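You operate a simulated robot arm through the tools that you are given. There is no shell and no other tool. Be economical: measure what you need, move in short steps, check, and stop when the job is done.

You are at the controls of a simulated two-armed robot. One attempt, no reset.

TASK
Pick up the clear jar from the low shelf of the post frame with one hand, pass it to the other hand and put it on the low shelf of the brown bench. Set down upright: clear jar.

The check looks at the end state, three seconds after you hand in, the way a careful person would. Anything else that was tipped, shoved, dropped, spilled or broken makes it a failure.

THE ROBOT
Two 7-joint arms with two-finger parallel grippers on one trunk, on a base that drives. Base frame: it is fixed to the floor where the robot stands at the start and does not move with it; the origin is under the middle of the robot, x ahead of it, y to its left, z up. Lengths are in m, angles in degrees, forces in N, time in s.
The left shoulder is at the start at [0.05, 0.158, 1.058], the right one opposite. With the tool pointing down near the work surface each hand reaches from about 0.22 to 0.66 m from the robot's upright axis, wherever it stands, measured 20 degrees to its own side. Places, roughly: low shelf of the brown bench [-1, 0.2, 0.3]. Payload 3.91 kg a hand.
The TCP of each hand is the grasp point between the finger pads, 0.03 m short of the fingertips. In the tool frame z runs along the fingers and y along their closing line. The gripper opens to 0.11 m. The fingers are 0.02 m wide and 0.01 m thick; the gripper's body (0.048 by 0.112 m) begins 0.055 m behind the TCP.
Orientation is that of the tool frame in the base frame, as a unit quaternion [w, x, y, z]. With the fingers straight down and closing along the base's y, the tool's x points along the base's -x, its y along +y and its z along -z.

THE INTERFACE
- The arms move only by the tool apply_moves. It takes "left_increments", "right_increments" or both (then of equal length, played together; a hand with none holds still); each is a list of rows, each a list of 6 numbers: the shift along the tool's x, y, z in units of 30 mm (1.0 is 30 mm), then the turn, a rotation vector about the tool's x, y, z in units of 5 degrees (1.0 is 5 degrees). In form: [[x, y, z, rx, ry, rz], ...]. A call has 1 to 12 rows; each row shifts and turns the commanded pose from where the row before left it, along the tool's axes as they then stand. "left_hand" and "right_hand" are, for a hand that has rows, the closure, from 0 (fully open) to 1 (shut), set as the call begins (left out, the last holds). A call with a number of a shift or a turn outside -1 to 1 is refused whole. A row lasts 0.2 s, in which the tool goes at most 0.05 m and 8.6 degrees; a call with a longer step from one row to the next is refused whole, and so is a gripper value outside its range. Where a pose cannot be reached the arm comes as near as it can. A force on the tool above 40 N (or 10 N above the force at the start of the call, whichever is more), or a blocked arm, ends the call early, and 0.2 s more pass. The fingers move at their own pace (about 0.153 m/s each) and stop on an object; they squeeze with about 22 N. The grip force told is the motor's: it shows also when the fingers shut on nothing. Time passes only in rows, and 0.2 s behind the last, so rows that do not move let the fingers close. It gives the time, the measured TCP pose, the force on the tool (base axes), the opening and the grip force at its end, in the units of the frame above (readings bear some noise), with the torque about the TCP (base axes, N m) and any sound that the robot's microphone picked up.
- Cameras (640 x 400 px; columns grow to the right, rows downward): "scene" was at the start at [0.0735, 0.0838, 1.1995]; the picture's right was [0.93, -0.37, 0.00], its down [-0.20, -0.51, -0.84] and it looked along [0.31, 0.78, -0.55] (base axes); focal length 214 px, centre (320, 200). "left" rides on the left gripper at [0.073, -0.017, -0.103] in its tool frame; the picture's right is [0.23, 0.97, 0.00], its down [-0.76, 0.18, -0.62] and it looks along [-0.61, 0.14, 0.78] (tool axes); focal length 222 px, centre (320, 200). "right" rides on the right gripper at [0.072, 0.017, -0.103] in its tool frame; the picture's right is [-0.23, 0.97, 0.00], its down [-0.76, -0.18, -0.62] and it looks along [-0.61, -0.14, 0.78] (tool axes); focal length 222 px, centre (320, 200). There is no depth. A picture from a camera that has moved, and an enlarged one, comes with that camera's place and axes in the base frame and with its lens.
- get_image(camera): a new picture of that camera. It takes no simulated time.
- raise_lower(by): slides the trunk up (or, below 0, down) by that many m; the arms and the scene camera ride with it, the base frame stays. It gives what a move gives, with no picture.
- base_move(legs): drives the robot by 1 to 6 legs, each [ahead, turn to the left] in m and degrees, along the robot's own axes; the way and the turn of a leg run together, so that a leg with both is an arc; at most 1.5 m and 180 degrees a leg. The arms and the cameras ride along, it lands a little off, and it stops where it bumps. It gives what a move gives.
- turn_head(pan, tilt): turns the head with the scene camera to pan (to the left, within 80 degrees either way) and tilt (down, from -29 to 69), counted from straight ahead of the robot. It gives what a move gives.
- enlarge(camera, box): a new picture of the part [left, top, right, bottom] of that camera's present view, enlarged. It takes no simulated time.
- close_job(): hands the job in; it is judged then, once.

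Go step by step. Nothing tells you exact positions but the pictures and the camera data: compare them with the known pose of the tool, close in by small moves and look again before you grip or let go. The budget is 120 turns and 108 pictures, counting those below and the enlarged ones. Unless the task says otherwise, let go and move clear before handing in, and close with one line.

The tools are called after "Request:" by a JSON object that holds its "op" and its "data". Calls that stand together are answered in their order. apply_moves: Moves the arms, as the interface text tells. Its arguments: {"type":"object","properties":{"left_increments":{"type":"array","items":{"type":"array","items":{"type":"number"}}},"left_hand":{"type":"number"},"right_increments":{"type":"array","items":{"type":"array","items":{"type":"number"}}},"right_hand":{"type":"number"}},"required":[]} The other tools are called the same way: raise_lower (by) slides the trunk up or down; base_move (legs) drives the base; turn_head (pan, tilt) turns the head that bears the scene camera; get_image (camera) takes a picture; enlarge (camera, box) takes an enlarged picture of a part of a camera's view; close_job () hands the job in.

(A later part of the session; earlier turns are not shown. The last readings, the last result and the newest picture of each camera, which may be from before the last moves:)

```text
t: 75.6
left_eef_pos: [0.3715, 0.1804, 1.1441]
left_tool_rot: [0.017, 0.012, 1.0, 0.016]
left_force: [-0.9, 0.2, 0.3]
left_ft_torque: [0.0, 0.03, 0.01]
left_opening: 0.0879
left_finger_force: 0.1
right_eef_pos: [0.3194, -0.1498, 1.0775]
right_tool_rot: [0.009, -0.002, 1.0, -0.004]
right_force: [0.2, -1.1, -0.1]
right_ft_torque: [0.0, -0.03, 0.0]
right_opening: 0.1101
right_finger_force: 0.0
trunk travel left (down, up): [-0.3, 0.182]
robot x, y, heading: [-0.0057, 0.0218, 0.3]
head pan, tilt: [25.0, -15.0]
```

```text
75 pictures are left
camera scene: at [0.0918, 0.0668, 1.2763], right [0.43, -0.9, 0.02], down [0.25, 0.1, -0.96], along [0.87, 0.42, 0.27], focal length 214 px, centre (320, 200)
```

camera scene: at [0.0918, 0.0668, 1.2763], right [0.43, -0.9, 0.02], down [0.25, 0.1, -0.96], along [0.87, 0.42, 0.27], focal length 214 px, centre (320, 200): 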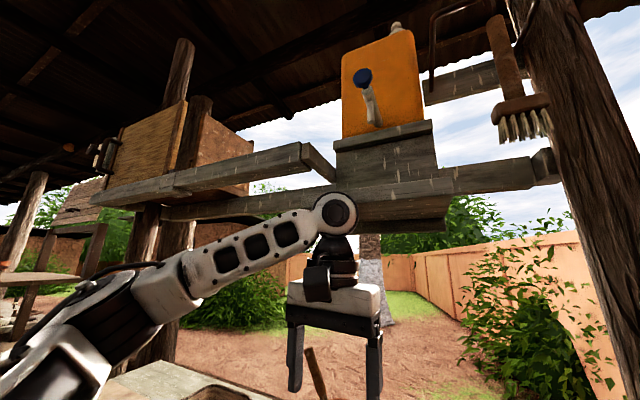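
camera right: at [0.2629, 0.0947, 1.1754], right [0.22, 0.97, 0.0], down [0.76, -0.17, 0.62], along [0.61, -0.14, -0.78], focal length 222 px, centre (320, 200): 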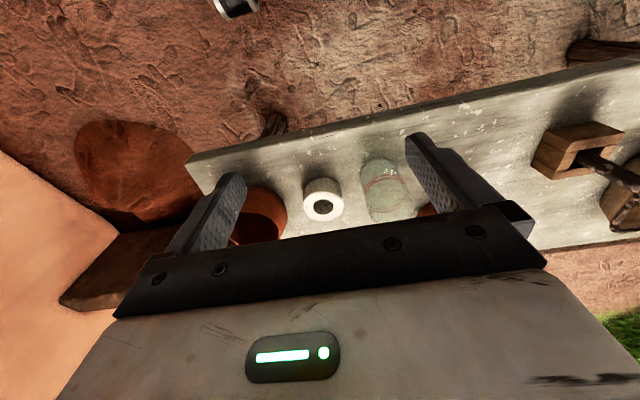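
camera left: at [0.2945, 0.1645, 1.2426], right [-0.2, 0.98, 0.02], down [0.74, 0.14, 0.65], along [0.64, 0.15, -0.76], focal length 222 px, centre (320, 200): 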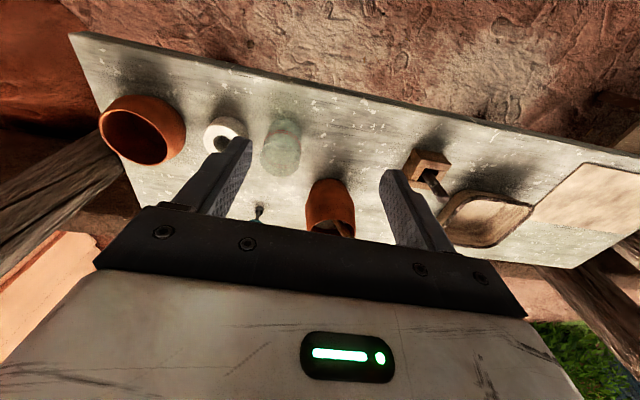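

The left wrist is right at the overhead beam, and nothing has been disturbed. I'll straighten the tool and lower it 0.13 m before going forward.

Request:
{"op": "apply_moves", "data": {"left_increments": [[0.4, 0, 0.5, 0.34, 0.39, -0.28], [0, 0, 0.9, 0, 0, 0], [0, 0, 0.9, 0, 0, 0], [0, -0.4, 0.9, 0, 0, 0], [0, -0.4, 0.9, 0, 0, 0], [0, -0.4, 0.4, 0, 0, 0]]}}

Request:
{"op": "turn_head", "data": {"pan": 15, "tilt": 30}}

Request:
{"op": "get_image", "data": {"camera": "scene"}}

Request:
{"op": "get_image", "data": {"camera": "left"}}

```text
t: 77.0
left_eef_pos: [0.3734, 0.1393, 1.0037]
left_tool_rot: [-0.012, -0.006, 1.0, 0.002]
left_force: [-0.3, 0.4, 0.1]
left_ft_torque: [0.02, 0.02, 0.0]
left_opening: 0.088
left_finger_force: 0.0
right_eef_pos: [0.3328, -0.159, 1.0698]
right_tool_rot: [0.0, -0.002, 1.0, 0.001]
right_force: [-0.4, 0.2, -0.5]
right_ft_torque: [-0.02, 0.01, 0.0]
right_opening: 0.1097
right_finger_force: 0.1
trunk travel left (down, up): [-0.3, 0.182]
robot x, y, heading: [-0.0054, 0.0225, 0.3]
head pan, tilt: [25.0, -15.0]
```

```text
t: 78.1
left_eef_pos: [0.374, 0.1403, 1.0028]
left_tool_rot: [-0.011, -0.006, 1.0, 0.004]
left_force: [-0.5, -0.2, -0.2]
left_ft_torque: [0.02, 0.02, -0.01]
left_opening: 0.0878
left_finger_force: 0.0
right_eef_pos: [0.3322, -0.1575, 1.0695]
right_tool_rot: [-0.001, -0.001, 1.0, 0.0]
right_force: [-0.2, 0.7, -0.2]
right_ft_torque: [0.0, 0.02, 0.02]
right_opening: 0.11
right_finger_force: 0.0
trunk travel left (down, up): [-0.3, 0.182]
robot x, y, heading: [-0.0068, 0.0203, 0.7]
head pan, tilt: [15.0, 30.0]
```

```text
74 pictures are left
camera scene: at [0.1225, 0.0466, 1.2044], right [0.27, -0.96, 0.0], down [-0.48, -0.13, -0.87], along [0.83, 0.23, -0.5], focal length 214 px, centre (320, 200)
```

scene: 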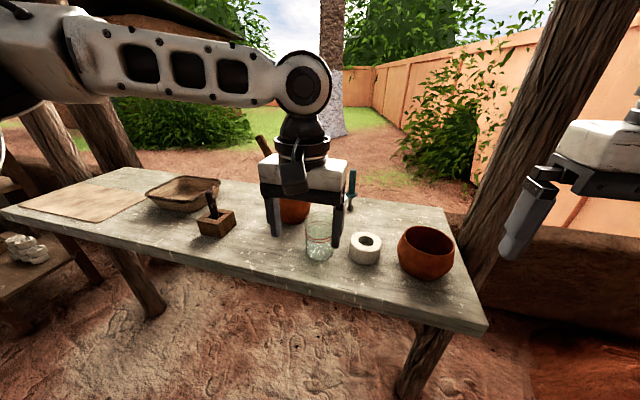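

```text
73 pictures are left
camera left: at [0.3037, 0.1223, 1.1078], right [-0.24, 0.97, 0.01], down [0.77, 0.18, 0.61], along [0.59, 0.15, -0.79], focal length 222 px, centre (320, 200)
```

left: 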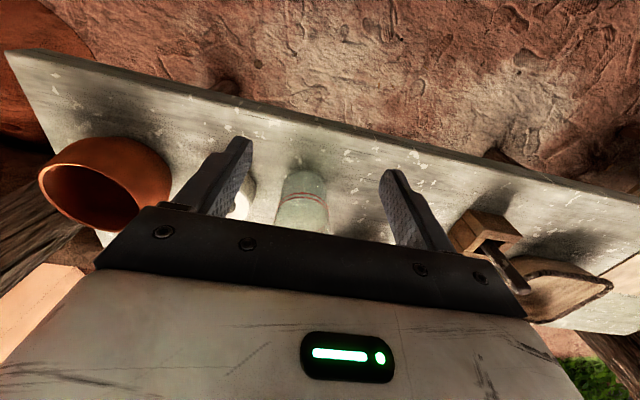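

The jar is consistently at about [0.474, 0.143]. I'll move forward over it at this height and check.

Request:
{"op": "apply_moves", "data": {"left_increments": [[-0.83, 0.1, 0, 0.09, -0.25, 0.14], [-0.83, 0, 0, 0, 0, 0], [-0.83, 0, 0, 0, 0, 0], [-0.83, 0, 0, 0, 0, 0]]}}

Request:
{"op": "enlarge", "data": {"camera": "scene", "box": [240, 130, 400, 280]}}

Request:
{"op": "get_image", "data": {"camera": "left"}}

Request:
{"op": "get_image", "data": {"camera": "right"}}

```text
t: 79.1
left_eef_pos: [0.4588, 0.1666, 1.0004]
left_tool_rot: [0.0, 0.0, 1.0, -0.001]
left_force: [-0.5, -0.8, -0.3]
left_ft_torque: [-0.02, 0.0, 0.02]
left_opening: 0.0882
left_finger_force: 0.1
left hand out of reach, approached as far as the arm can: row 3, 4
right_eef_pos: [0.3321, -0.1586, 1.0711]
right_tool_rot: [0.0, -0.002, 1.0, 0.0]
right_force: [0.1, -0.3, 0.0]
right_ft_torque: [-0.04, -0.02, 0.01]
right_opening: 0.1103
right_finger_force: 0.1
trunk travel left (down, up): [-0.3, 0.182]
robot x, y, heading: [-0.0057, 0.024, 0.6]
head pan, tilt: [15.0, 30.0]
```

```text
2.67 times, centred on (320, 205) of scene
camera zoom: at [0.1225, 0.0466, 1.2043], right [0.27, -0.96, 0.0], down [-0.48, -0.13, -0.87], along [0.83, 0.23, -0.5], focal length 572 px, centre (320, 187)
```

zoom: 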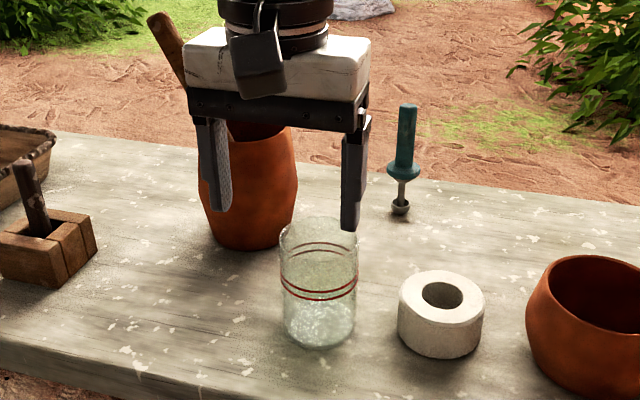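

```text
71 pictures are left
camera left: at [0.3851, 0.1505, 1.1031], right [-0.23, 0.97, 0.0], down [0.76, 0.18, 0.62], along [0.61, 0.14, -0.78], focal length 222 px, centre (320, 200)
```

left: 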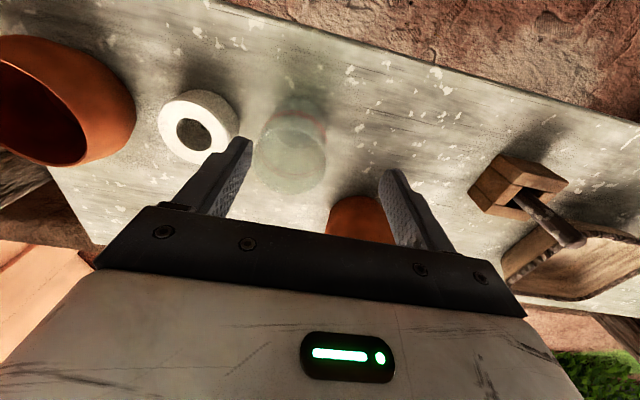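

```text
70 pictures are left
camera right: at [0.261, -0.1411, 1.1742], right [0.22, 0.97, 0.0], down [0.76, -0.18, 0.62], along [0.61, -0.14, -0.78], focal length 222 px, centre (320, 200)
```

right: 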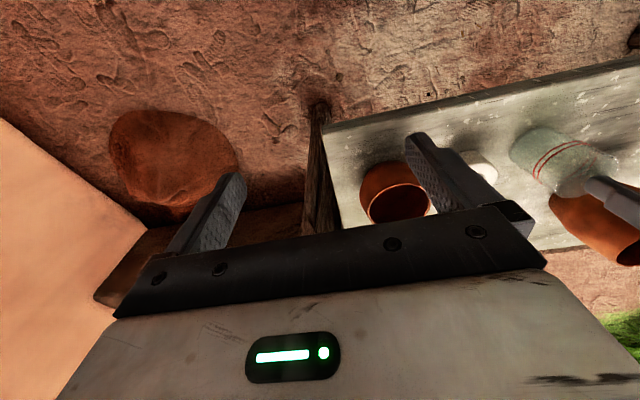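

The left arm is at its reach limit here. I'll pull it back a little and drive the base forward 0.08 m.

Request:
{"op": "apply_moves", "data": {"left_increments": [[0.8, -0.3, 0, 0, 0, 0], [0.8, -0.35, 0, 0, 0, 0], [0.8, -0.1, 0, 0, 0, 0]]}}

Request:
{"op": "base_move", "data": {"legs": [[0.08, 0]]}}

Request:
{"op": "get_image", "data": {"camera": "left"}}

```text
t: 79.9
left_eef_pos: [0.3863, 0.144, 1.0008]
left_tool_rot: [-0.002, 0.0, 1.0, -0.001]
left_force: [-0.9, -0.2, -0.3]
left_ft_torque: [0.01, -0.02, -0.02]
left_opening: 0.088
left_finger_force: 0.1
right_eef_pos: [0.3313, -0.1574, 1.0709]
right_tool_rot: [0.001, -0.002, 1.0, -0.001]
right_force: [1.0, 0.2, 0.8]
right_ft_torque: [0.0, 0.0, -0.03]
right_opening: 0.1104
right_finger_force: 0.1
trunk travel left (down, up): [-0.3, 0.182]
robot x, y, heading: [-0.0066, 0.0212, 0.6]
head pan, tilt: [15.0, 30.0]
```

```text
t: 81.0
left_eef_pos: [0.4634, 0.1429, 1.0004]
left_tool_rot: [0.0, 0.0, 1.0, -0.001]
left_force: [0.7, 0.5, 0.7]
left_ft_torque: [-0.01, 0.02, -0.02]
left_opening: 0.088
left_finger_force: 0.1
right_eef_pos: [0.4109, -0.1581, 1.0701]
right_tool_rot: [0.0, -0.002, 1.0, 0.0]
right_force: [-0.7, -0.4, -0.7]
right_ft_torque: [-0.01, 0.0, 0.0]
right_opening: 0.1101
right_finger_force: 0.1
trunk travel left (down, up): [-0.3, 0.182]
robot x, y, heading: [0.074, 0.0215, 0.4]
head pan, tilt: [15.0, 30.0]
```

```text
69 pictures are left
camera left: at [0.3911, 0.1281, 1.1042], right [-0.23, 0.97, 0.0], down [0.76, 0.18, 0.62], along [0.61, 0.14, -0.78], focal length 222 px, centre (320, 200)
```

left: 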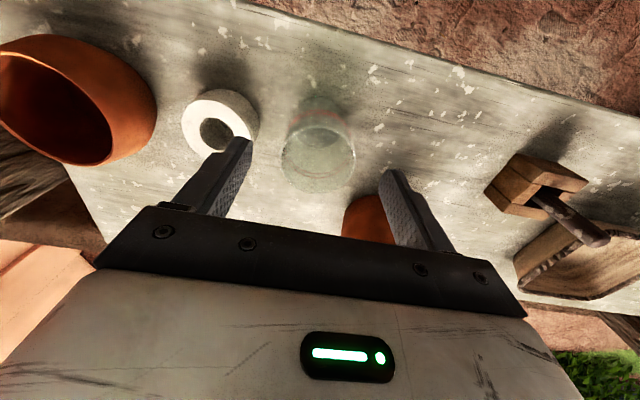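

The TCP is within a few mm of the jar's axis. I'll lower the hand 0.068 m with the fingers straddling the jar.

Request:
{"op": "apply_moves", "data": {"left_increments": [[-0.13, 0, 0.75, 0, 0, 0], [0, 0, 0.75, 0, 0, 0], [0, 0, 0.75, 0, 0, 0]]}}

Request:
{"op": "enlarge", "data": {"camera": "scene", "box": [220, 170, 420, 330]}}

Request:
{"op": "get_image", "data": {"camera": "left"}}

```text
t: 81.8
left_eef_pos: [0.4668, 0.1445, 0.9342]
left_tool_rot: [-0.001, -0.001, 1.0, -0.001]
left_force: [-1.1, 0.6, 0.1]
left_ft_torque: [-0.02, -0.05, 0.02]
left_opening: 0.0881
left_finger_force: 0.0
right_eef_pos: [0.4102, -0.1572, 1.0702]
right_tool_rot: [0.0, -0.001, 1.0, 0.0]
right_force: [0.7, -0.9, 0.2]
right_ft_torque: [0.02, -0.02, -0.02]
right_opening: 0.1098
right_finger_force: 0.1
trunk travel left (down, up): [-0.3, 0.182]
robot x, y, heading: [0.0726, 0.0206, 0.6]
head pan, tilt: [15.0, 30.0]
```

```text
2.50 times, centred on (320, 250) of scene
camera zoom: at [0.2, 0.0472, 1.2044], right [0.27, -0.96, 0.0], down [-0.48, -0.13, -0.87], along [0.83, 0.23, -0.5], focal length 536 px, centre (320, 75)
```

zoom: 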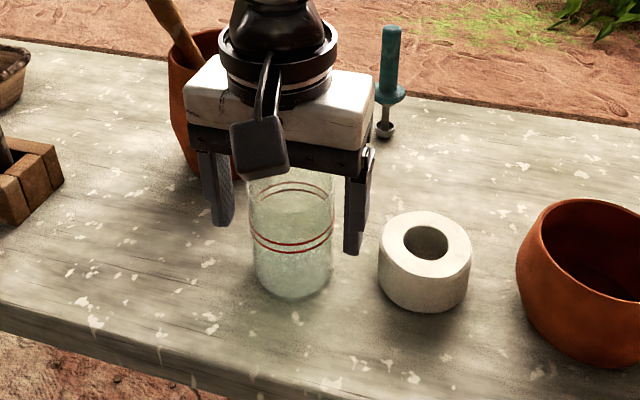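

```text
67 pictures are left
camera left: at [0.394, 0.1296, 1.0357], right [-0.23, 0.97, 0.0], down [0.76, 0.18, 0.62], along [0.61, 0.14, -0.78], focal length 222 px, centre (320, 200)
```

left: 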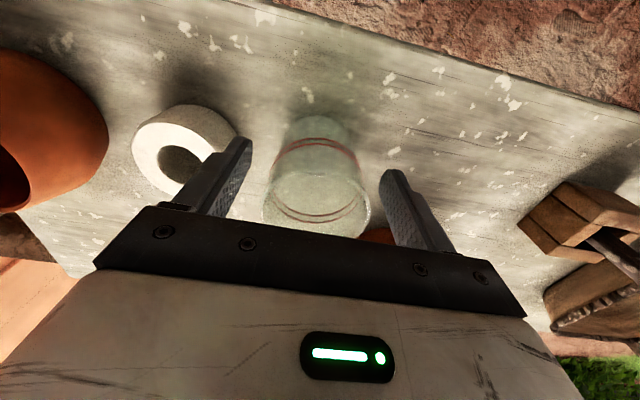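

The fingers straddle the jar, overlapping its top by about 4 cm. I'll close the gripper.

Request:
{"op": "apply_moves", "data": {"left_increments": [[0, 0, 0, 0, 0, 0], [0, 0, 0, 0, 0, 0], [0, 0, 0, 0, 0, 0], [0, 0, 0, 0, 0, 0]], "left_hand": 1}}

Request:
{"op": "get_image", "data": {"camera": "left"}}

```text
t: 82.8
left_eef_pos: [0.4677, 0.1445, 0.9335]
left_tool_rot: [0.0, 0.0, 1.0, -0.001]
left_force: [-0.8, -0.1, -0.5]
left_ft_torque: [0.02, -0.02, -0.01]
left_opening: 0.0576
left_finger_force: 21.8
right_eef_pos: [0.4103, -0.1566, 1.0708]
right_tool_rot: [0.0, -0.003, 1.0, -0.001]
right_force: [0.1, -0.1, -0.3]
right_ft_torque: [0.0, 0.0, -0.02]
right_opening: 0.11
right_finger_force: 0.1
trunk travel left (down, up): [-0.3, 0.182]
robot x, y, heading: [0.0727, 0.0201, 0.6]
head pan, tilt: [15.0, 30.0]
```

```text
66 pictures are left
camera left: at [0.394, 0.1295, 1.0361], right [-0.23, 0.97, 0.0], down [0.76, 0.18, 0.62], along [0.61, 0.14, -0.78], focal length 222 px, centre (320, 200)
```

left: 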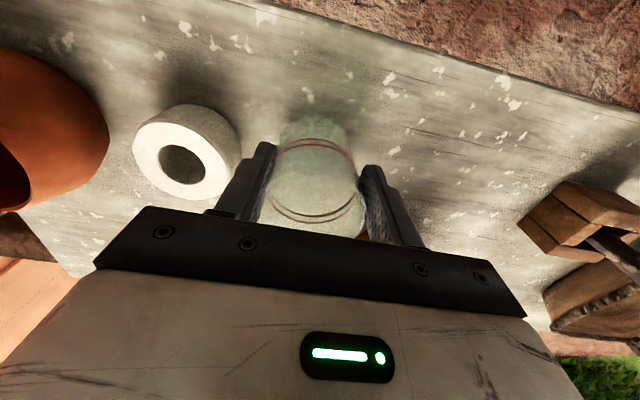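

The jar is gripped at a width of 0.058 m. I'll lift it 6 cm.

Request:
{"op": "apply_moves", "data": {"left_increments": [[0, 0, -0.5, 0, 0, 0], [0, 0, -0.5, 0, 0, 0], [0, 0, -0.5, 0, 0, 0], [0, 0, -0.5, 0, 0, 0]]}}

Request:
{"op": "enlarge", "data": {"camera": "scene", "box": [220, 150, 420, 310]}}

```text
t: 83.8
left_eef_pos: [0.4663, 0.1461, 0.9946]
left_tool_rot: [-0.001, 0.001, 1.0, -0.002]
left_force: [0.4, 0.4, -0.5]
left_ft_torque: [-0.01, -0.05, 0.0]
left_opening: 0.056
left_finger_force: 22.0
right_eef_pos: [0.4104, -0.1578, 1.0705]
right_tool_rot: [0.001, -0.002, 1.0, 0.0]
right_force: [-0.2, 0.1, 0.0]
right_ft_torque: [-0.02, 0.0, 0.02]
right_opening: 0.11
right_finger_force: 0.0
trunk travel left (down, up): [-0.3, 0.182]
robot x, y, heading: [0.0709, 0.0234, 0.5]
head pan, tilt: [15.0, 30.0]
```

```text
2.50 times, centred on (320, 230) of scene
camera zoom: at [0.1999, 0.0471, 1.2043], right [0.27, -0.96, 0.0], down [-0.48, -0.13, -0.87], along [0.83, 0.23, -0.5], focal length 536 px, centre (320, 125)
```

zoom: 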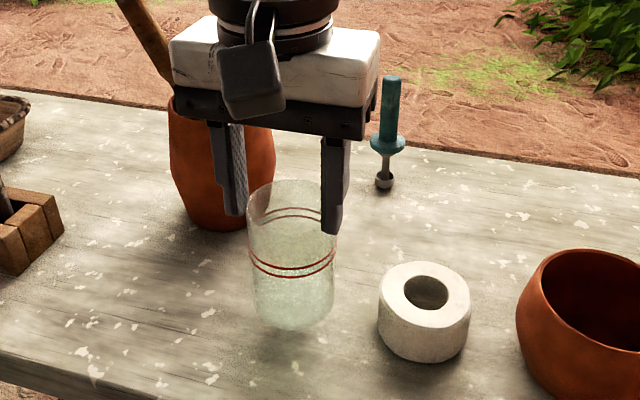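

The jar seems to have slipped in the fingers during the lift. I'll check closely from the wrist and scene cameras before doing anything more.

Request:
{"op": "get_image", "data": {"camera": "left"}}

Request:
{"op": "enlarge", "data": {"camera": "scene", "box": [270, 190, 350, 240]}}

Request:
{"op": "enlarge", "data": {"camera": "right", "box": [400, 40, 640, 260]}}

```text
64 pictures are left
camera left: at [0.3942, 0.1297, 1.0968], right [-0.23, 0.97, 0.0], down [0.76, 0.18, 0.62], along [0.61, 0.14, -0.78], focal length 222 px, centre (320, 200)
```

left: 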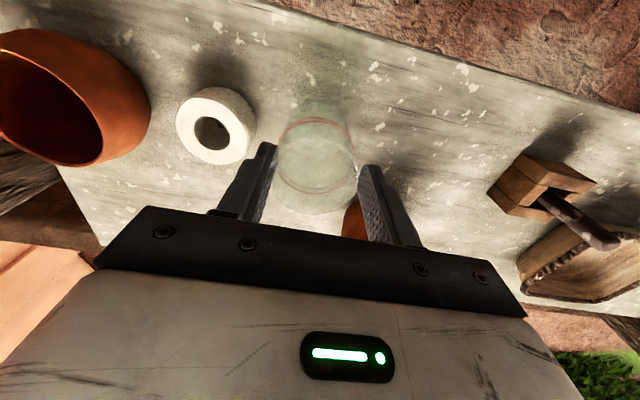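

```text
8.00 times, centred on (310, 215) of scene
camera zoom: at [0.1999, 0.0471, 1.2043], right [0.27, -0.96, 0.0], down [-0.48, -0.13, -0.87], along [0.83, 0.23, -0.5], focal length 1716 px, centre (400, 80)
```

zoom: 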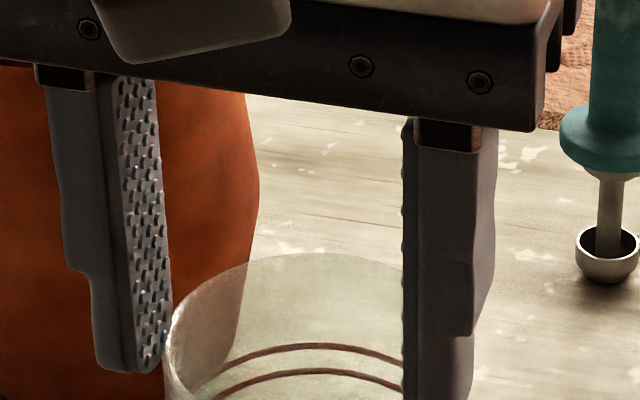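

```text
1.82 times, centred on (520, 150) of right
camera zoom: at [0.3382, -0.1407, 1.1742], right [0.22, 0.97, 0.0], down [0.76, -0.18, 0.62], along [0.61, -0.14, -0.78], focal length 404 px, centre (-44, 291)
```

zoom: 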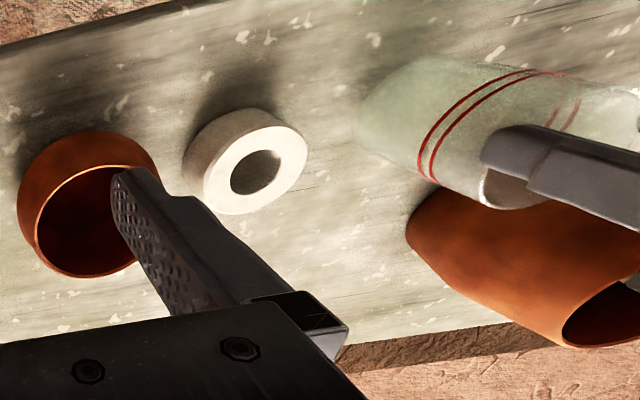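

The jar slid down in the grip and is now held only near the rim, about 2 cm above the slab. I'll lower it gently until it stands.

Request:
{"op": "apply_moves", "data": {"left_increments": [[0, 0, 0.25, 0, 0, 0], [0, 0, 0.25, 0, 0, 0]]}}

Request:
{"op": "enlarge", "data": {"camera": "scene", "box": [220, 150, 420, 310]}}

```text
t: 84.4
left_eef_pos: [0.4671, 0.1438, 0.9791]
left_tool_rot: [0.0, 0.001, 1.0, -0.001]
left_force: [-0.2, 0.0, 0.0]
left_ft_torque: [0.01, 0.0, 0.01]
left_opening: 0.0558
left_finger_force: 22.4
right_eef_pos: [0.4104, -0.1588, 1.0715]
right_tool_rot: [0.0, -0.001, 1.0, 0.0]
right_force: [1.0, -0.3, -0.7]
right_ft_torque: [0.0, -0.03, -0.02]
right_opening: 0.1101
right_finger_force: 0.2
trunk travel left (down, up): [-0.3, 0.182]
robot x, y, heading: [0.0743, 0.0224, 0.8]
head pan, tilt: [15.0, 30.0]
```

```text
2.50 times, centred on (320, 230) of scene
camera zoom: at [0.2, 0.0471, 1.2043], right [0.27, -0.96, 0.0], down [-0.48, -0.13, -0.87], along [0.83, 0.23, -0.5], focal length 536 px, centre (320, 125)
```

zoom: 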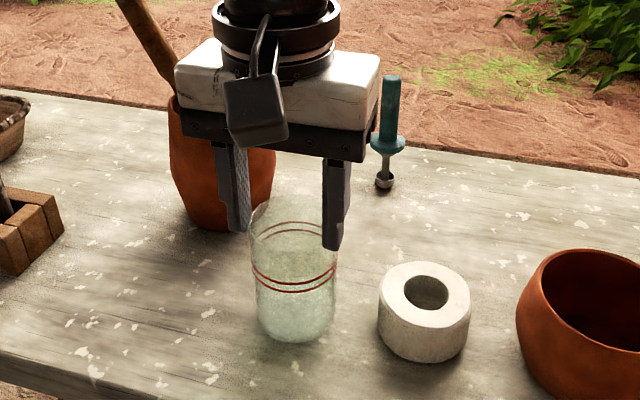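

Request:
{"op": "apply_moves", "data": {"left_increments": [[0, 0, 0.13, 0, 0, 0], [0, 0, 0.1, 0, 0, 0]]}}

Request:
{"op": "enlarge", "data": {"camera": "scene", "box": [220, 170, 420, 330]}}

```text
t: 85.0
left_eef_pos: [0.468, 0.1435, 0.9713]
left_tool_rot: [0.0, 0.001, 1.0, -0.001]
left_force: [0.6, 0.7, -1.6]
left_ft_torque: [0.0, 0.01, 0.01]
left_opening: 0.0562
left_finger_force: 21.8
right_eef_pos: [0.4099, -0.1588, 1.0701]
right_tool_rot: [0.0, -0.002, 1.0, 0.0]
right_force: [0.2, -0.6, -0.2]
right_ft_torque: [0.05, 0.0, 0.0]
right_opening: 0.11
right_finger_force: 0.2
trunk travel left (down, up): [-0.3, 0.182]
robot x, y, heading: [0.0704, 0.025, 0.3]
head pan, tilt: [15.0, 30.0]
```

```text
2.50 times, centred on (320, 250) of scene
camera zoom: at [0.2, 0.0471, 1.2043], right [0.27, -0.96, 0.0], down [-0.48, -0.13, -0.87], along [0.83, 0.23, -0.5], focal length 536 px, centre (320, 75)
```

zoom: 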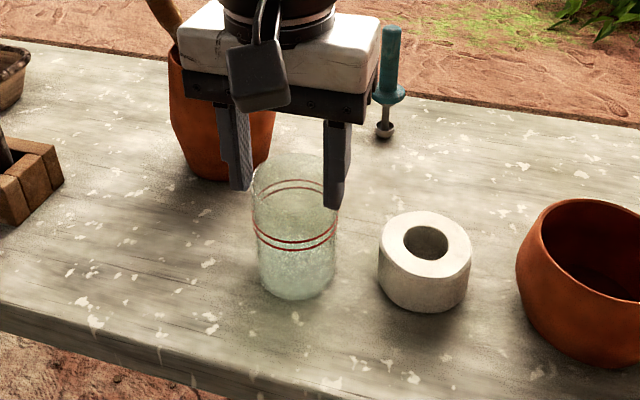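

The jar is standing again, and the numbers now say it is about 0.11 m tall (base 0.853, rim 0.965). I'll open, go down deeper to TCP ≈0.915, and regrip.

Request:
{"op": "apply_moves", "data": {"left_increments": [[0, 0, 0, 0, 0, 0], [0, 0, 0, 0, 0, 0], [0, -0.05, 0.5, 0, 0, 0], [0, 0, 0.5, 0, 0, 0], [0, 0, 0.5, 0, 0, 0], [0, 0, 0.37, 0, 0, 0]], "left_hand": 0.22}}

Request:
{"op": "enlarge", "data": {"camera": "scene", "box": [220, 170, 420, 330]}}

Request:
{"op": "get_image", "data": {"camera": "left"}}

```text
t: 86.4
left_eef_pos: [0.4675, 0.1432, 0.9141]
left_tool_rot: [0.0, 0.001, 1.0, -0.001]
left_force: [0.5, 0.0, 1.0]
left_ft_torque: [0.01, -0.01, 0.03]
left_opening: 0.0862
left_finger_force: 0.0
right_eef_pos: [0.4107, -0.1572, 1.0694]
right_tool_rot: [0.0, -0.002, 1.0, 0.0]
right_force: [0.5, -0.3, 0.3]
right_ft_torque: [0.03, 0.01, -0.02]
right_opening: 0.1102
right_finger_force: 0.1
trunk travel left (down, up): [-0.3, 0.182]
robot x, y, heading: [0.0749, 0.0228, 0.5]
head pan, tilt: [15.0, 30.0]
```

```text
2.50 times, centred on (320, 250) of scene
camera zoom: at [0.2, 0.0471, 1.2044], right [0.27, -0.96, 0.0], down [-0.48, -0.13, -0.87], along [0.83, 0.23, -0.5], focal length 536 px, centre (320, 75)
```

zoom: 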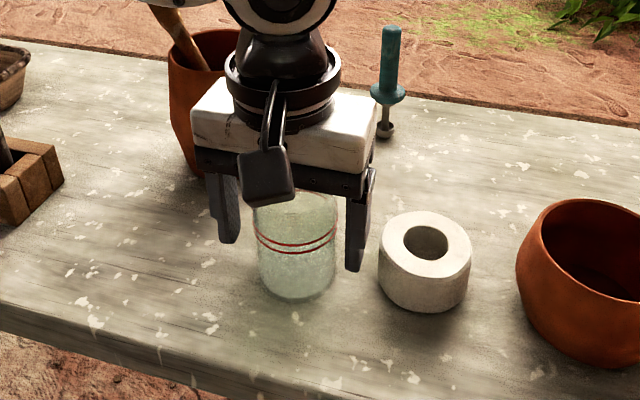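

```text
58 pictures are left
camera left: at [0.3947, 0.1275, 1.0184], right [-0.23, 0.97, 0.0], down [0.76, 0.18, 0.62], along [0.61, 0.14, -0.78], focal length 222 px, centre (320, 200)
```

left: 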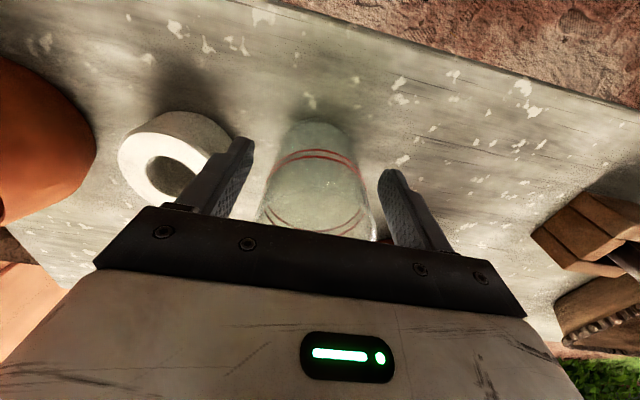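

Request:
{"op": "apply_moves", "data": {"left_increments": [[0, 0, -0.2, 0, 0, 0], [0, 0, 0, 0, 0, 0], [0, 0, 0, 0, 0, 0], [0, 0, 0, 0, 0, 0], [0, 0, 0, 0, 0, 0], [0, 0, 0, 0, 0, 0]], "left_hand": 1}}

Request:
{"op": "apply_moves", "data": {"left_increments": [[0, 0, -0.1, 0, 0, 0], [0, 0, -0.1, 0, 0, 0], [0, 0, -0.1, 0, 0, 0], [0, 0, -0.1, 0, 0, 0], [0, 0, -0.1, 0, 0, 0], [0, 0, -0.1, 0, 0, 0]]}}

Request:
{"op": "enlarge", "data": {"camera": "scene", "box": [220, 170, 420, 330]}}

Request:
{"op": "get_image", "data": {"camera": "left"}}

```text
t: 87.8
left_eef_pos: [0.4672, 0.1429, 0.9225]
left_tool_rot: [0.0, 0.0, 1.0, -0.002]
left_force: [-0.2, -0.3, -1.6]
left_ft_torque: [-0.01, 0.03, 0.0]
left_opening: 0.0562
left_finger_force: 21.6
right_eef_pos: [0.4108, -0.1574, 1.0703]
right_tool_rot: [0.0, -0.002, 1.0, 0.0]
right_force: [-0.1, -0.7, -0.2]
right_ft_torque: [0.0, 0.01, -0.02]
right_opening: 0.1101
right_finger_force: 0.0
trunk travel left (down, up): [-0.3, 0.182]
robot x, y, heading: [0.0743, 0.0218, 0.5]
head pan, tilt: [15.0, 30.0]
```

```text
t: 89.2
left_eef_pos: [0.4681, 0.1429, 0.9397]
left_tool_rot: [-0.002, 0.0, 1.0, -0.002]
left_force: [-0.2, 0.7, -1.3]
left_ft_torque: [0.02, 0.02, 0.01]
left_opening: 0.0561
left_finger_force: 22.0
right_eef_pos: [0.41, -0.1572, 1.0691]
right_tool_rot: [0.0, -0.002, 1.0, 0.001]
right_force: [-0.9, 0.5, 0.2]
right_ft_torque: [-0.02, -0.01, -0.02]
right_opening: 0.1101
right_finger_force: 0.0
trunk travel left (down, up): [-0.3, 0.182]
robot x, y, heading: [0.0739, 0.0215, 0.7]
head pan, tilt: [15.0, 30.0]
```

```text
2.50 times, centred on (320, 250) of scene
camera zoom: at [0.1999, 0.0471, 1.2043], right [0.27, -0.96, 0.0], down [-0.48, -0.13, -0.87], along [0.83, 0.23, -0.5], focal length 536 px, centre (320, 75)
```

zoom: 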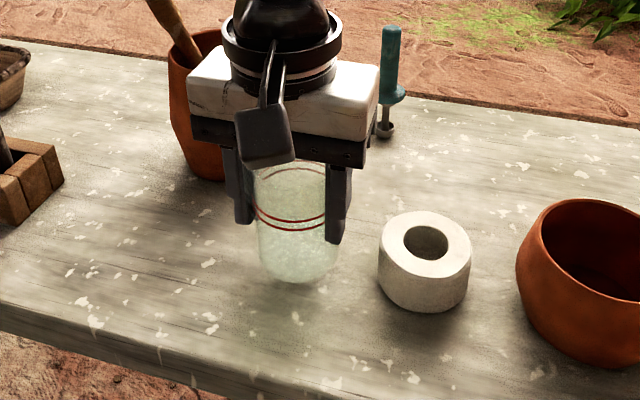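

```text
56 pictures are left
camera left: at [0.3946, 0.1269, 1.0426], right [-0.23, 0.97, 0.0], down [0.76, 0.18, 0.62], along [0.61, 0.14, -0.78], focal length 222 px, centre (320, 200)
```

left: 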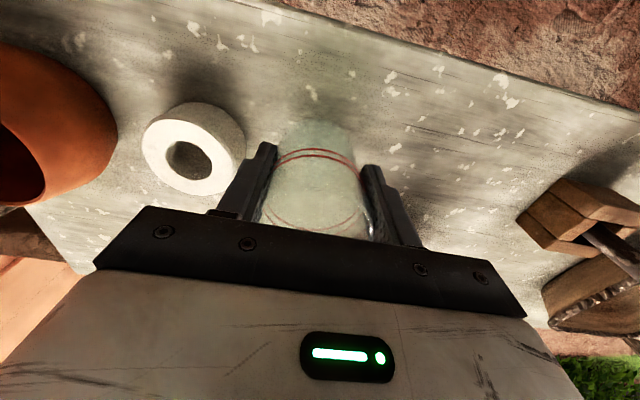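

No slip this time. I'll keep lifting slowly.

Request:
{"op": "apply_moves", "data": {"left_increments": [[0, 0, -0.12, 0, 0, 0], [0, 0, -0.14, 0, 0, 0], [0, 0, -0.16, 0, 0, 0], [0, 0, -0.16, 0, 0, 0], [0, 0, -0.16, 0, 0, 0], [0, 0, -0.16, 0, 0, 0], [0, 0, -0.16, 0, 0, 0], [0, 0, -0.16, 0, 0, 0], [0, 0, -0.16, 0, 0, 0], [0, 0, -0.16, 0, 0, 0], [0, 0, -0.14, 0, 0, 0], [0, 0, -0.1, 0, 0, 0]]}}

Request:
{"op": "enlarge", "data": {"camera": "scene", "box": [220, 150, 420, 310]}}

Request:
{"op": "get_image", "data": {"camera": "left"}}

```text
t: 91.8
left_eef_pos: [0.4682, 0.1418, 0.9945]
left_tool_rot: [0.001, 0.001, 1.0, -0.001]
left_force: [-0.1, -0.2, -0.4]
left_ft_torque: [-0.02, 0.02, -0.01]
left_opening: 0.0562
left_finger_force: 22.2
right_eef_pos: [0.4097, -0.157, 1.0707]
right_tool_rot: [0.0, -0.002, 1.0, 0.001]
right_force: [-0.4, 0.0, -0.4]
right_ft_torque: [-0.01, -0.01, -0.02]
right_opening: 0.1102
right_finger_force: 0.2
trunk travel left (down, up): [-0.3, 0.182]
robot x, y, heading: [0.0719, 0.0214, 0.6]
head pan, tilt: [15.0, 30.0]
```

```text
2.50 times, centred on (320, 230) of scene
camera zoom: at [0.1999, 0.0471, 1.2043], right [0.27, -0.96, 0.0], down [-0.48, -0.13, -0.87], along [0.83, 0.23, -0.5], focal length 536 px, centre (320, 125)
```

zoom: 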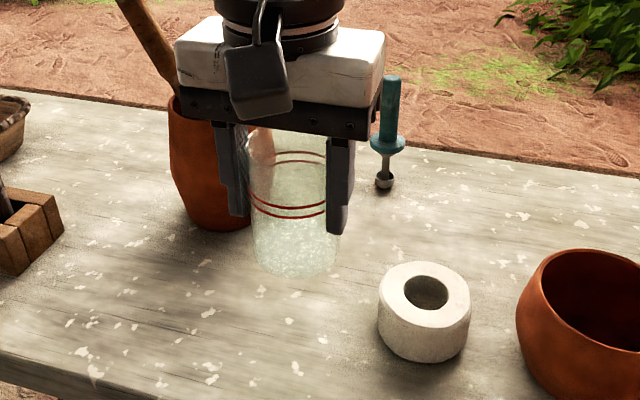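

```text
54 pictures are left
camera left: at [0.3945, 0.1267, 1.0969], right [-0.23, 0.97, 0.0], down [0.76, 0.18, 0.62], along [0.61, 0.14, -0.78], focal length 222 px, centre (320, 200)
```

left: 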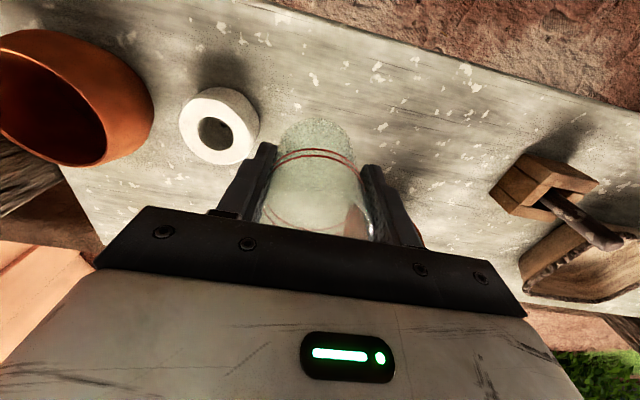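

The jar is firm and clear of everything. I'll back the base away from the table.

Request:
{"op": "base_move", "data": {"legs": [[-0.1, 0], [-0.2, 0]]}}

Request:
{"op": "get_image", "data": {"camera": "left"}}

Request:
{"op": "get_image", "data": {"camera": "scene"}}

```text
t: 94.1
left_eef_pos: [0.1731, 0.139, 0.9951]
left_tool_rot: [0.0, 0.002, 1.0, 0.0]
left_force: [-0.5, -0.6, -0.1]
left_ft_torque: [-0.02, 0.01, 0.01]
left_opening: 0.0561
left_finger_force: 22.5
right_eef_pos: [0.1143, -0.1614, 1.0697]
right_tool_rot: [0.001, 0.0, 1.0, 0.0]
right_force: [-0.9, -0.6, -0.2]
right_ft_torque: [-0.01, 0.0, -0.02]
right_opening: 0.1103
right_finger_force: 0.1
trunk travel left (down, up): [-0.3, 0.182]
robot x, y, heading: [-0.2257, 0.0212, 0.5]
head pan, tilt: [15.0, 30.0]
```

```text
53 pictures are left
camera left: at [0.1001, 0.1237, 1.0968], right [-0.22, 0.97, 0.0], down [0.76, 0.18, 0.62], along [0.61, 0.14, -0.78], focal length 222 px, centre (320, 200)
```

left: 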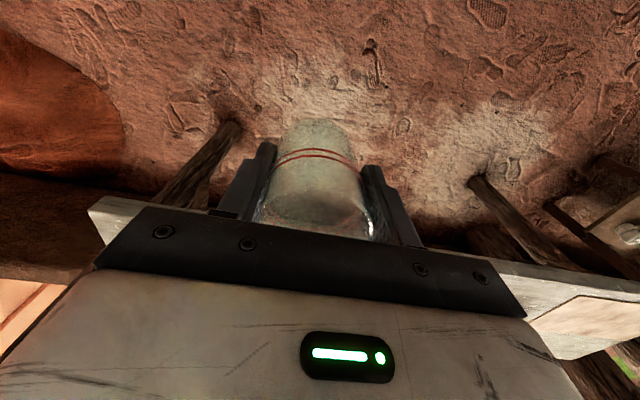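

```text
52 pictures are left
camera scene: at [-0.0947, 0.0447, 1.2044], right [0.26, -0.96, 0.0], down [-0.48, -0.13, -0.87], along [0.84, 0.23, -0.5], focal length 214 px, centre (320, 200)
```

scene: 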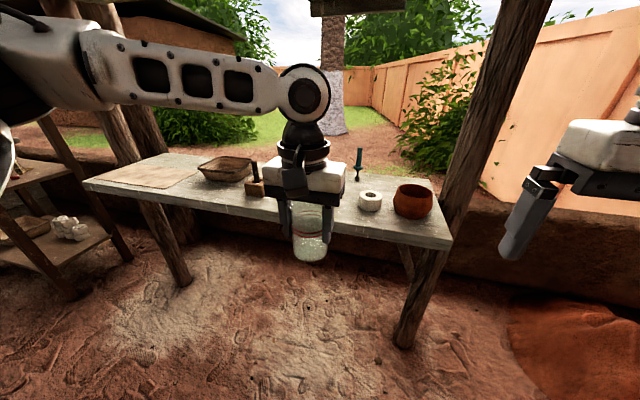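

All is intact and the jar is stable. I plan to bring the right hand in from the right, pointing left and 30° down with its fingers closing front to back, low on the jar. I'll start by rolling the right tool.

Request:
{"op": "apply_moves", "data": {"right_increments": [[0, 0, 0, 0, 0, -1], [0, 0, 0, 0, 0, -1], [0, 0, 0, 0, 0, -1], [0, 0, 0, 0, 0, -1], [0, 0, 0, 0, 0, -1], [0, 0, 0, 0, 0, -1], [0, 0, 0, 0, 0, -1], [0, 0, 0, 0, 0, -1], [0, 0, 0, 0, 0, -1], [0, 0, 0, 0, 0, -1], [0, 0, 0, 0, 0, -1], [0, 0, 0, 0, 0, -1]]}}

Request:
{"op": "apply_moves", "data": {"right_increments": [[0, 0, 0, 0, 0, -1], [0, 0, 0, 0, 0, -1], [0, 0, 0, 0, 0, -1], [0, 0, 0, 0, 0, -1], [0, 0, 0, 0, 0, -1], [0, 0, 0, 0, 0, -1]]}}

```text
t: 96.7
left_eef_pos: [0.1727, 0.1393, 0.9937]
left_tool_rot: [0.0, 0.002, 1.0, -0.001]
left_force: [0.0, 0.0, -0.7]
left_ft_torque: [0.01, 0.03, 0.02]
left_opening: 0.0561
left_finger_force: 22.1
right_eef_pos: [0.115, -0.1608, 1.0701]
right_tool_rot: [0.0, -0.501, 0.866, 0.0]
right_force: [-0.2, -0.1, -1.0]
right_ft_torque: [0.0, -0.02, -0.05]
right_opening: 0.1099
right_finger_force: 0.0
trunk travel left (down, up): [-0.3, 0.182]
robot x, y, heading: [-0.22, 0.0226, 0.2]
head pan, tilt: [15.0, 30.0]
```

```text
t: 98.1
left_eef_pos: [0.1731, 0.1391, 0.9948]
left_tool_rot: [0.0, 0.002, 1.0, -0.001]
left_force: [1.3, 0.6, -1.3]
left_ft_torque: [0.02, 0.03, 0.01]
left_opening: 0.056
left_finger_force: 21.8
right_eef_pos: [0.0544, -0.1127, 1.0543]
right_tool_rot: [0.001, -0.707, 0.708, 0.0]
right_force: [-0.3, -0.7, 0.1]
right_ft_torque: [0.0, 0.0, -0.01]
right_opening: 0.1098
right_finger_force: 0.0
right hand out of reach, approached as far as the arm can: row 2, 3, 4, 5, 6
trunk travel left (down, up): [-0.3, 0.182]
robot x, y, heading: [-0.2195, 0.0206, 0.7]
head pan, tilt: [15.0, 30.0]
```

Request:
{"op": "apply_moves", "data": {"right_increments": [[0, 0, 0, 0, -1, 0], [0, 0, 0, 0, -1, 0], [0, 0, 0, 0, -1, 0], [0, 0, 0, 0, -1, 0], [0, 0, 0, 0, -1, 0], [0, 0, 0, 0, -1, 0]]}}

Request:
{"op": "apply_moves", "data": {"right_increments": [[0, 0, 0, 0, -1, 0], [0, 0, 0, 0, -1, 0], [0, 0, 0, 0, -1, 0], [0, 0, 0, 0, -1, 0], [0, 0, 0, 0, -1, 0], [0, 0, 0, 0, -1, 0]]}}

Request:
{"op": "turn_head", "data": {"pan": -15, "tilt": 30}}

Request:
{"op": "get_image", "data": {"camera": "scene"}}

```text
t: 99.5
left_eef_pos: [0.1733, 0.1397, 0.9949]
left_tool_rot: [-0.001, 0.001, 1.0, -0.001]
left_force: [0.0, 0.4, -0.7]
left_ft_torque: [0.02, 0.02, 0.0]
left_opening: 0.056
left_finger_force: 22.4
right_eef_pos: [0.0531, -0.1111, 1.0565]
right_tool_rot: [0.184, -0.682, 0.684, 0.184]
right_force: [-0.4, 0.2, 0.4]
right_ft_torque: [-0.04, 0.0, -0.01]
right_opening: 0.1102
right_finger_force: 0.1
right hand out of reach, approached as far as the arm can: row 6
trunk travel left (down, up): [-0.3, 0.182]
robot x, y, heading: [-0.2219, 0.0212, 0.3]
head pan, tilt: [15.0, 30.0]
```

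```text
t: 100.9
left_eef_pos: [0.1737, 0.1394, 0.9941]
left_tool_rot: [0.0, 0.002, 1.0, -0.001]
left_force: [0.4, 1.3, -1.0]
left_ft_torque: [0.01, 0.02, 0.0]
left_opening: 0.0557
left_finger_force: 21.9
right_eef_pos: [0.0349, -0.1018, 1.0667]
right_tool_rot: [0.354, -0.611, 0.613, 0.354]
right_force: [-0.5, 0.2, 1.3]
right_ft_torque: [0.0, -0.01, 0.01]
right_opening: 0.1099
right_finger_force: 0.0
right hand out of reach, approached as far as the arm can: row 2, 3, 4, 5, 6
trunk travel left (down, up): [-0.3, 0.182]
robot x, y, heading: [-0.2219, 0.0169, 0.4]
head pan, tilt: [15.0, 30.0]
```

```text
t: 101.8
left_eef_pos: [0.1726, 0.1397, 0.9944]
left_tool_rot: [0.0, 0.001, 1.0, -0.001]
left_force: [0.3, 0.3, -1.9]
left_ft_torque: [-0.04, -0.02, 0.0]
left_opening: 0.0559
left_finger_force: 21.5
right_eef_pos: [0.0361, -0.101, 1.0671]
right_tool_rot: [0.354, -0.612, 0.613, 0.354]
right_force: [0.0, 0.3, 0.2]
right_ft_torque: [-0.02, 0.01, 0.01]
right_opening: 0.11
right_finger_force: 0.0
trunk travel left (down, up): [-0.3, 0.182]
robot x, y, heading: [-0.2184, 0.0179, 0.2]
head pan, tilt: [-15.0, 30.0]
```

```text
51 pictures are left
camera scene: at [-0.0941, -0.0021, 1.2043], right [-0.25, -0.97, 0.0], down [-0.48, 0.13, -0.87], along [0.84, -0.22, -0.5], focal length 214 px, centre (320, 200)
```

scene: 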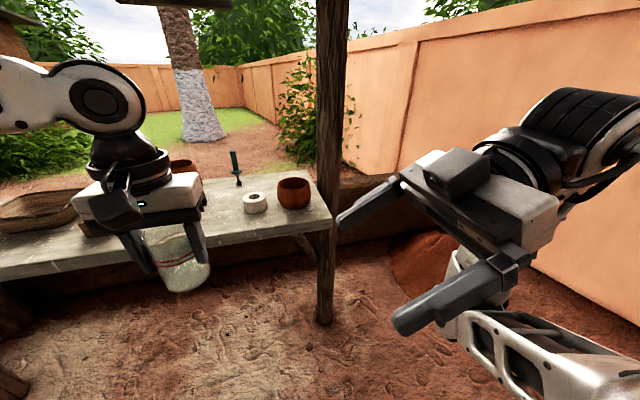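

The right hand has the wanted orientation. I'll bring it to a pre-grasp spot about 0.12 m from the jar.

Request:
{"op": "apply_moves", "data": {"right_increments": [[-0.15, -0.76, 0.79, 0, 0, 0], [-0.15, -0.76, 0.79, 0, 0, 0], [-0.15, -0.76, 0.79, 0, 0, 0], [-0.15, -0.76, 0.79, 0, 0, 0], [-0.15, -0.76, 0.79, 0, 0, 0], [-0.15, -0.76, 0.79, 0, 0, 0]]}}

Request:
{"op": "turn_head", "data": {"pan": 5, "tilt": 30}}

Request:
{"op": "get_image", "data": {"camera": "scene"}}

Request:
{"op": "get_image", "data": {"camera": "right"}}

```text
t: 103.2
left_eef_pos: [0.1731, 0.1403, 0.9932]
left_tool_rot: [0.0, 0.001, 1.0, -0.001]
left_force: [-0.2, -0.9, -0.2]
left_ft_torque: [-0.02, 0.04, -0.02]
left_opening: 0.056
left_finger_force: 21.9
right_eef_pos: [0.0566, -0.0525, 1.0785]
right_tool_rot: [0.353, -0.612, 0.613, 0.353]
right_force: [-0.1, 0.3, 0.0]
right_ft_torque: [-0.03, 0.01, 0.02]
right_opening: 0.1099
right_finger_force: 0.1
right hand out of reach, approached as far as the arm can: row 1, 2, 3, 4, 5, 6
trunk travel left (down, up): [-0.3, 0.182]
robot x, y, heading: [-0.2211, 0.0188, 0.3]
head pan, tilt: [-15.0, 30.0]
```

```text
t: 104.1
left_eef_pos: [0.1742, 0.14, 0.994]
left_tool_rot: [0.0, 0.002, 1.0, -0.001]
left_force: [-0.3, 0.0, -0.3]
left_ft_torque: [-0.01, 0.01, 0.03]
left_opening: 0.0559
left_finger_force: 22.5
right_eef_pos: [0.0568, -0.0516, 1.0779]
right_tool_rot: [0.354, -0.612, 0.613, 0.353]
right_force: [-0.6, -1.3, -0.9]
right_ft_torque: [0.03, -0.02, -0.01]
right_opening: 0.1099
right_finger_force: 0.1
trunk travel left (down, up): [-0.3, 0.182]
robot x, y, heading: [-0.2235, 0.0189, 0.4]
head pan, tilt: [5.0, 30.0]
```

```text
50 pictures are left
camera scene: at [-0.0915, 0.0291, 1.2043], right [0.09, -1.0, 0.0], down [-0.5, -0.05, -0.87], along [0.86, 0.08, -0.5], focal length 214 px, centre (320, 200)
```

scene: 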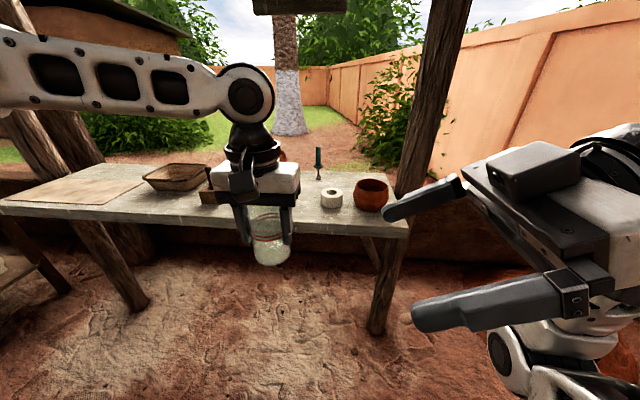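

```text
49 pictures are left
camera right: at [0.0408, -0.1765, 1.0688], right [-0.97, 0.12, 0.2], down [0.18, -0.16, 0.97], along [0.14, 0.98, 0.13], focal length 222 px, centre (320, 200)
```

right: 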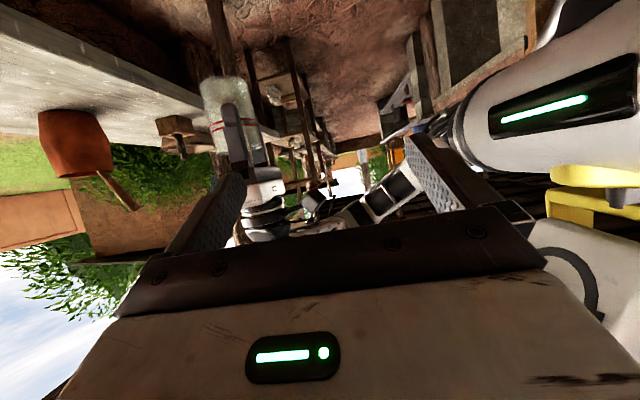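

The right arm is at a joint limit when pointing fully left. I'll turn it back to about 60° left of forward and bring it forward.

Request:
{"op": "apply_moves", "data": {"right_increments": [[0, -0.2, 0, 0.65, 0, 0.375], [0, -0.4, 0.1, 0.65, 0, 0.375], [-0.1, -0.8, 0.19, 0.65, 0, 0.375], [-0.1, -0.8, 0.19, 0.65, 0, 0.375], [-0.11, -0.8, 0.2, 0.65, 0, 0.375], [-0.12, -0.8, 0.25, 0.65, 0, 0.375], [-0.2, -0.8, 0.3, 0.65, 0, 0.375], [-0.2, -0.8, 0.35, 0.65, 0, 0.375]]}}

Request:
{"op": "get_image", "data": {"camera": "scene"}}

```text
t: 105.9
left_eef_pos: [0.1723, 0.1395, 0.9933]
left_tool_rot: [-0.001, 0.002, 1.0, -0.001]
left_force: [0.0, -0.3, 0.0]
left_ft_torque: [-0.02, 0.02, -0.01]
left_opening: 0.0559
left_finger_force: 21.9
right_eef_pos: [0.2117, -0.0462, 1.0782]
right_tool_rot: [0.434, -0.432, 0.751, 0.249]
right_force: [-0.5, 1.1, -0.3]
right_ft_torque: [-0.05, 0.01, 0.0]
right_opening: 0.1101
right_finger_force: 0.0
right hand out of reach, approached as far as the arm can: row 3
trunk travel left (down, up): [-0.3, 0.182]
robot x, y, heading: [-0.2205, 0.0174, 0.4]
head pan, tilt: [5.0, 30.0]
```

```text
48 pictures are left
camera scene: at [-0.0915, 0.0292, 1.2043], right [0.09, -1.0, 0.0], down [-0.5, -0.05, -0.87], along [0.86, 0.08, -0.5], focal length 214 px, centre (320, 200)
```

scene: 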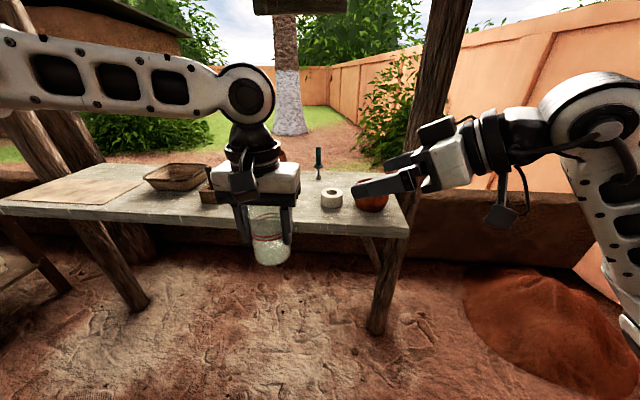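

The right arm is now in a comfortable pose, pointing 60° left and 30° down. I'll roll the left hand 30° so its fingers lie along the right's approach line, shift the jar 5 cm forward, and bring the right hand to pre-grasp.

Request:
{"op": "apply_moves", "data": {"left_increments": [[-0.134, 0.01, 0, 0, 0, 0.5], [-0.134, 0.02, 0, 0, 0, 0.5], [-0.134, 0.02, 0, 0, 0, 0.5], [-0.134, 0.03, 0, 0, 0, 0.5], [-0.134, 0.03, 0, 0, 0, 0.5], [-0.134, 0.036, 0, 0, 0, 0.5], [-0.134, 0.036, 0, 0, 0, 0.5], [-0.134, 0.04, 0, 0, 0, 0.5], [-0.13, 0.05, 0, 0, 0, 0.5], [-0.13, 0.06, 0, 0, 0, 0.5], [-0.12, 0.06, 0, 0, 0, 0.5], [-0.12, 0.06, 0, 0, 0, 0.5]], "right_increments": [[0.056, 0.233, 0.247, 0, 0, 0], [0.056, 0.233, 0.247, 0, 0, 0], [0.056, 0.233, 0.247, 0, 0, 0], [0.056, 0.233, 0.247, 0, 0, 0], [0.056, 0.233, 0.247, 0, 0, 0], [0.056, 0.233, 0.247, 0, 0, 0], [0.056, 0.233, 0.247, 0, 0, 0], [0.056, 0.233, 0.247, 0, 0, 0], [0.056, 0.233, 0.247, 0, 0, 0], [0.056, 0.233, 0.247, 0, 0, 0], [0.056, 0.233, 0.247, 0, 0, 0], [0.056, 0.233, 0.247, 0, 0, 0]]}}

Request:
{"op": "get_image", "data": {"camera": "scene"}}

Request:
{"op": "get_image", "data": {"camera": "right"}}

```text
t: 108.5
left_eef_pos: [0.2194, 0.1469, 0.9924]
left_tool_rot: [0.001, 0.261, 0.965, -0.001]
left_force: [-0.3, 0.1, -1.0]
left_ft_torque: [-0.01, 0.03, -0.01]
left_opening: 0.056
left_finger_force: 21.9
left hand out of reach, approached as far as the arm can: row 11
right_eef_pos: [0.1732, 0.0527, 1.0142]
right_tool_rot: [0.433, -0.434, 0.749, 0.251]
right_force: [0.2, 0.2, -0.6]
right_ft_torque: [0.03, 0.01, -0.01]
right_opening: 0.1099
right_finger_force: 0.1
trunk travel left (down, up): [-0.3, 0.182]
robot x, y, heading: [-0.224, 0.0224, 0.4]
head pan, tilt: [5.0, 30.0]
```

```text
47 pictures are left
camera scene: at [-0.0915, 0.0292, 1.2043], right [0.09, -1.0, 0.0], down [-0.5, -0.05, -0.87], along [0.86, 0.08, -0.5], focal length 214 px, centre (320, 200)
```

scene: 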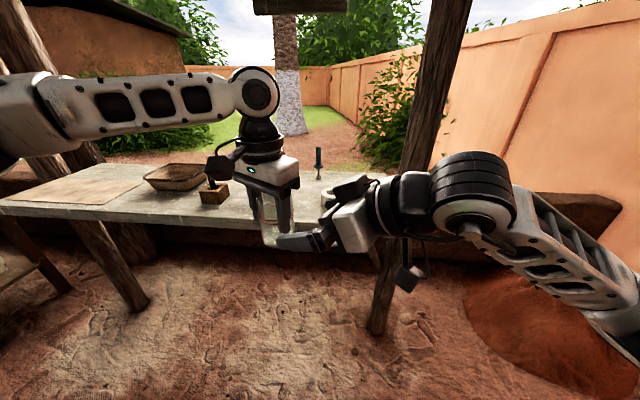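

```text
46 pictures are left
camera right: at [0.0961, -0.0463, 1.0045], right [-0.79, 0.59, 0.2], down [0.07, -0.23, 0.97], along [0.61, 0.78, 0.14], focal length 222 px, centre (320, 200)
```

right: 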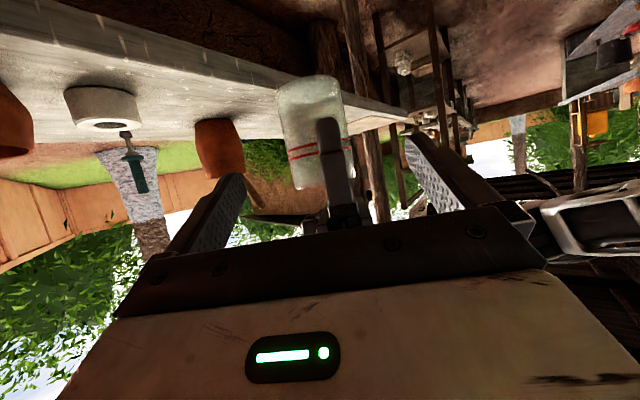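

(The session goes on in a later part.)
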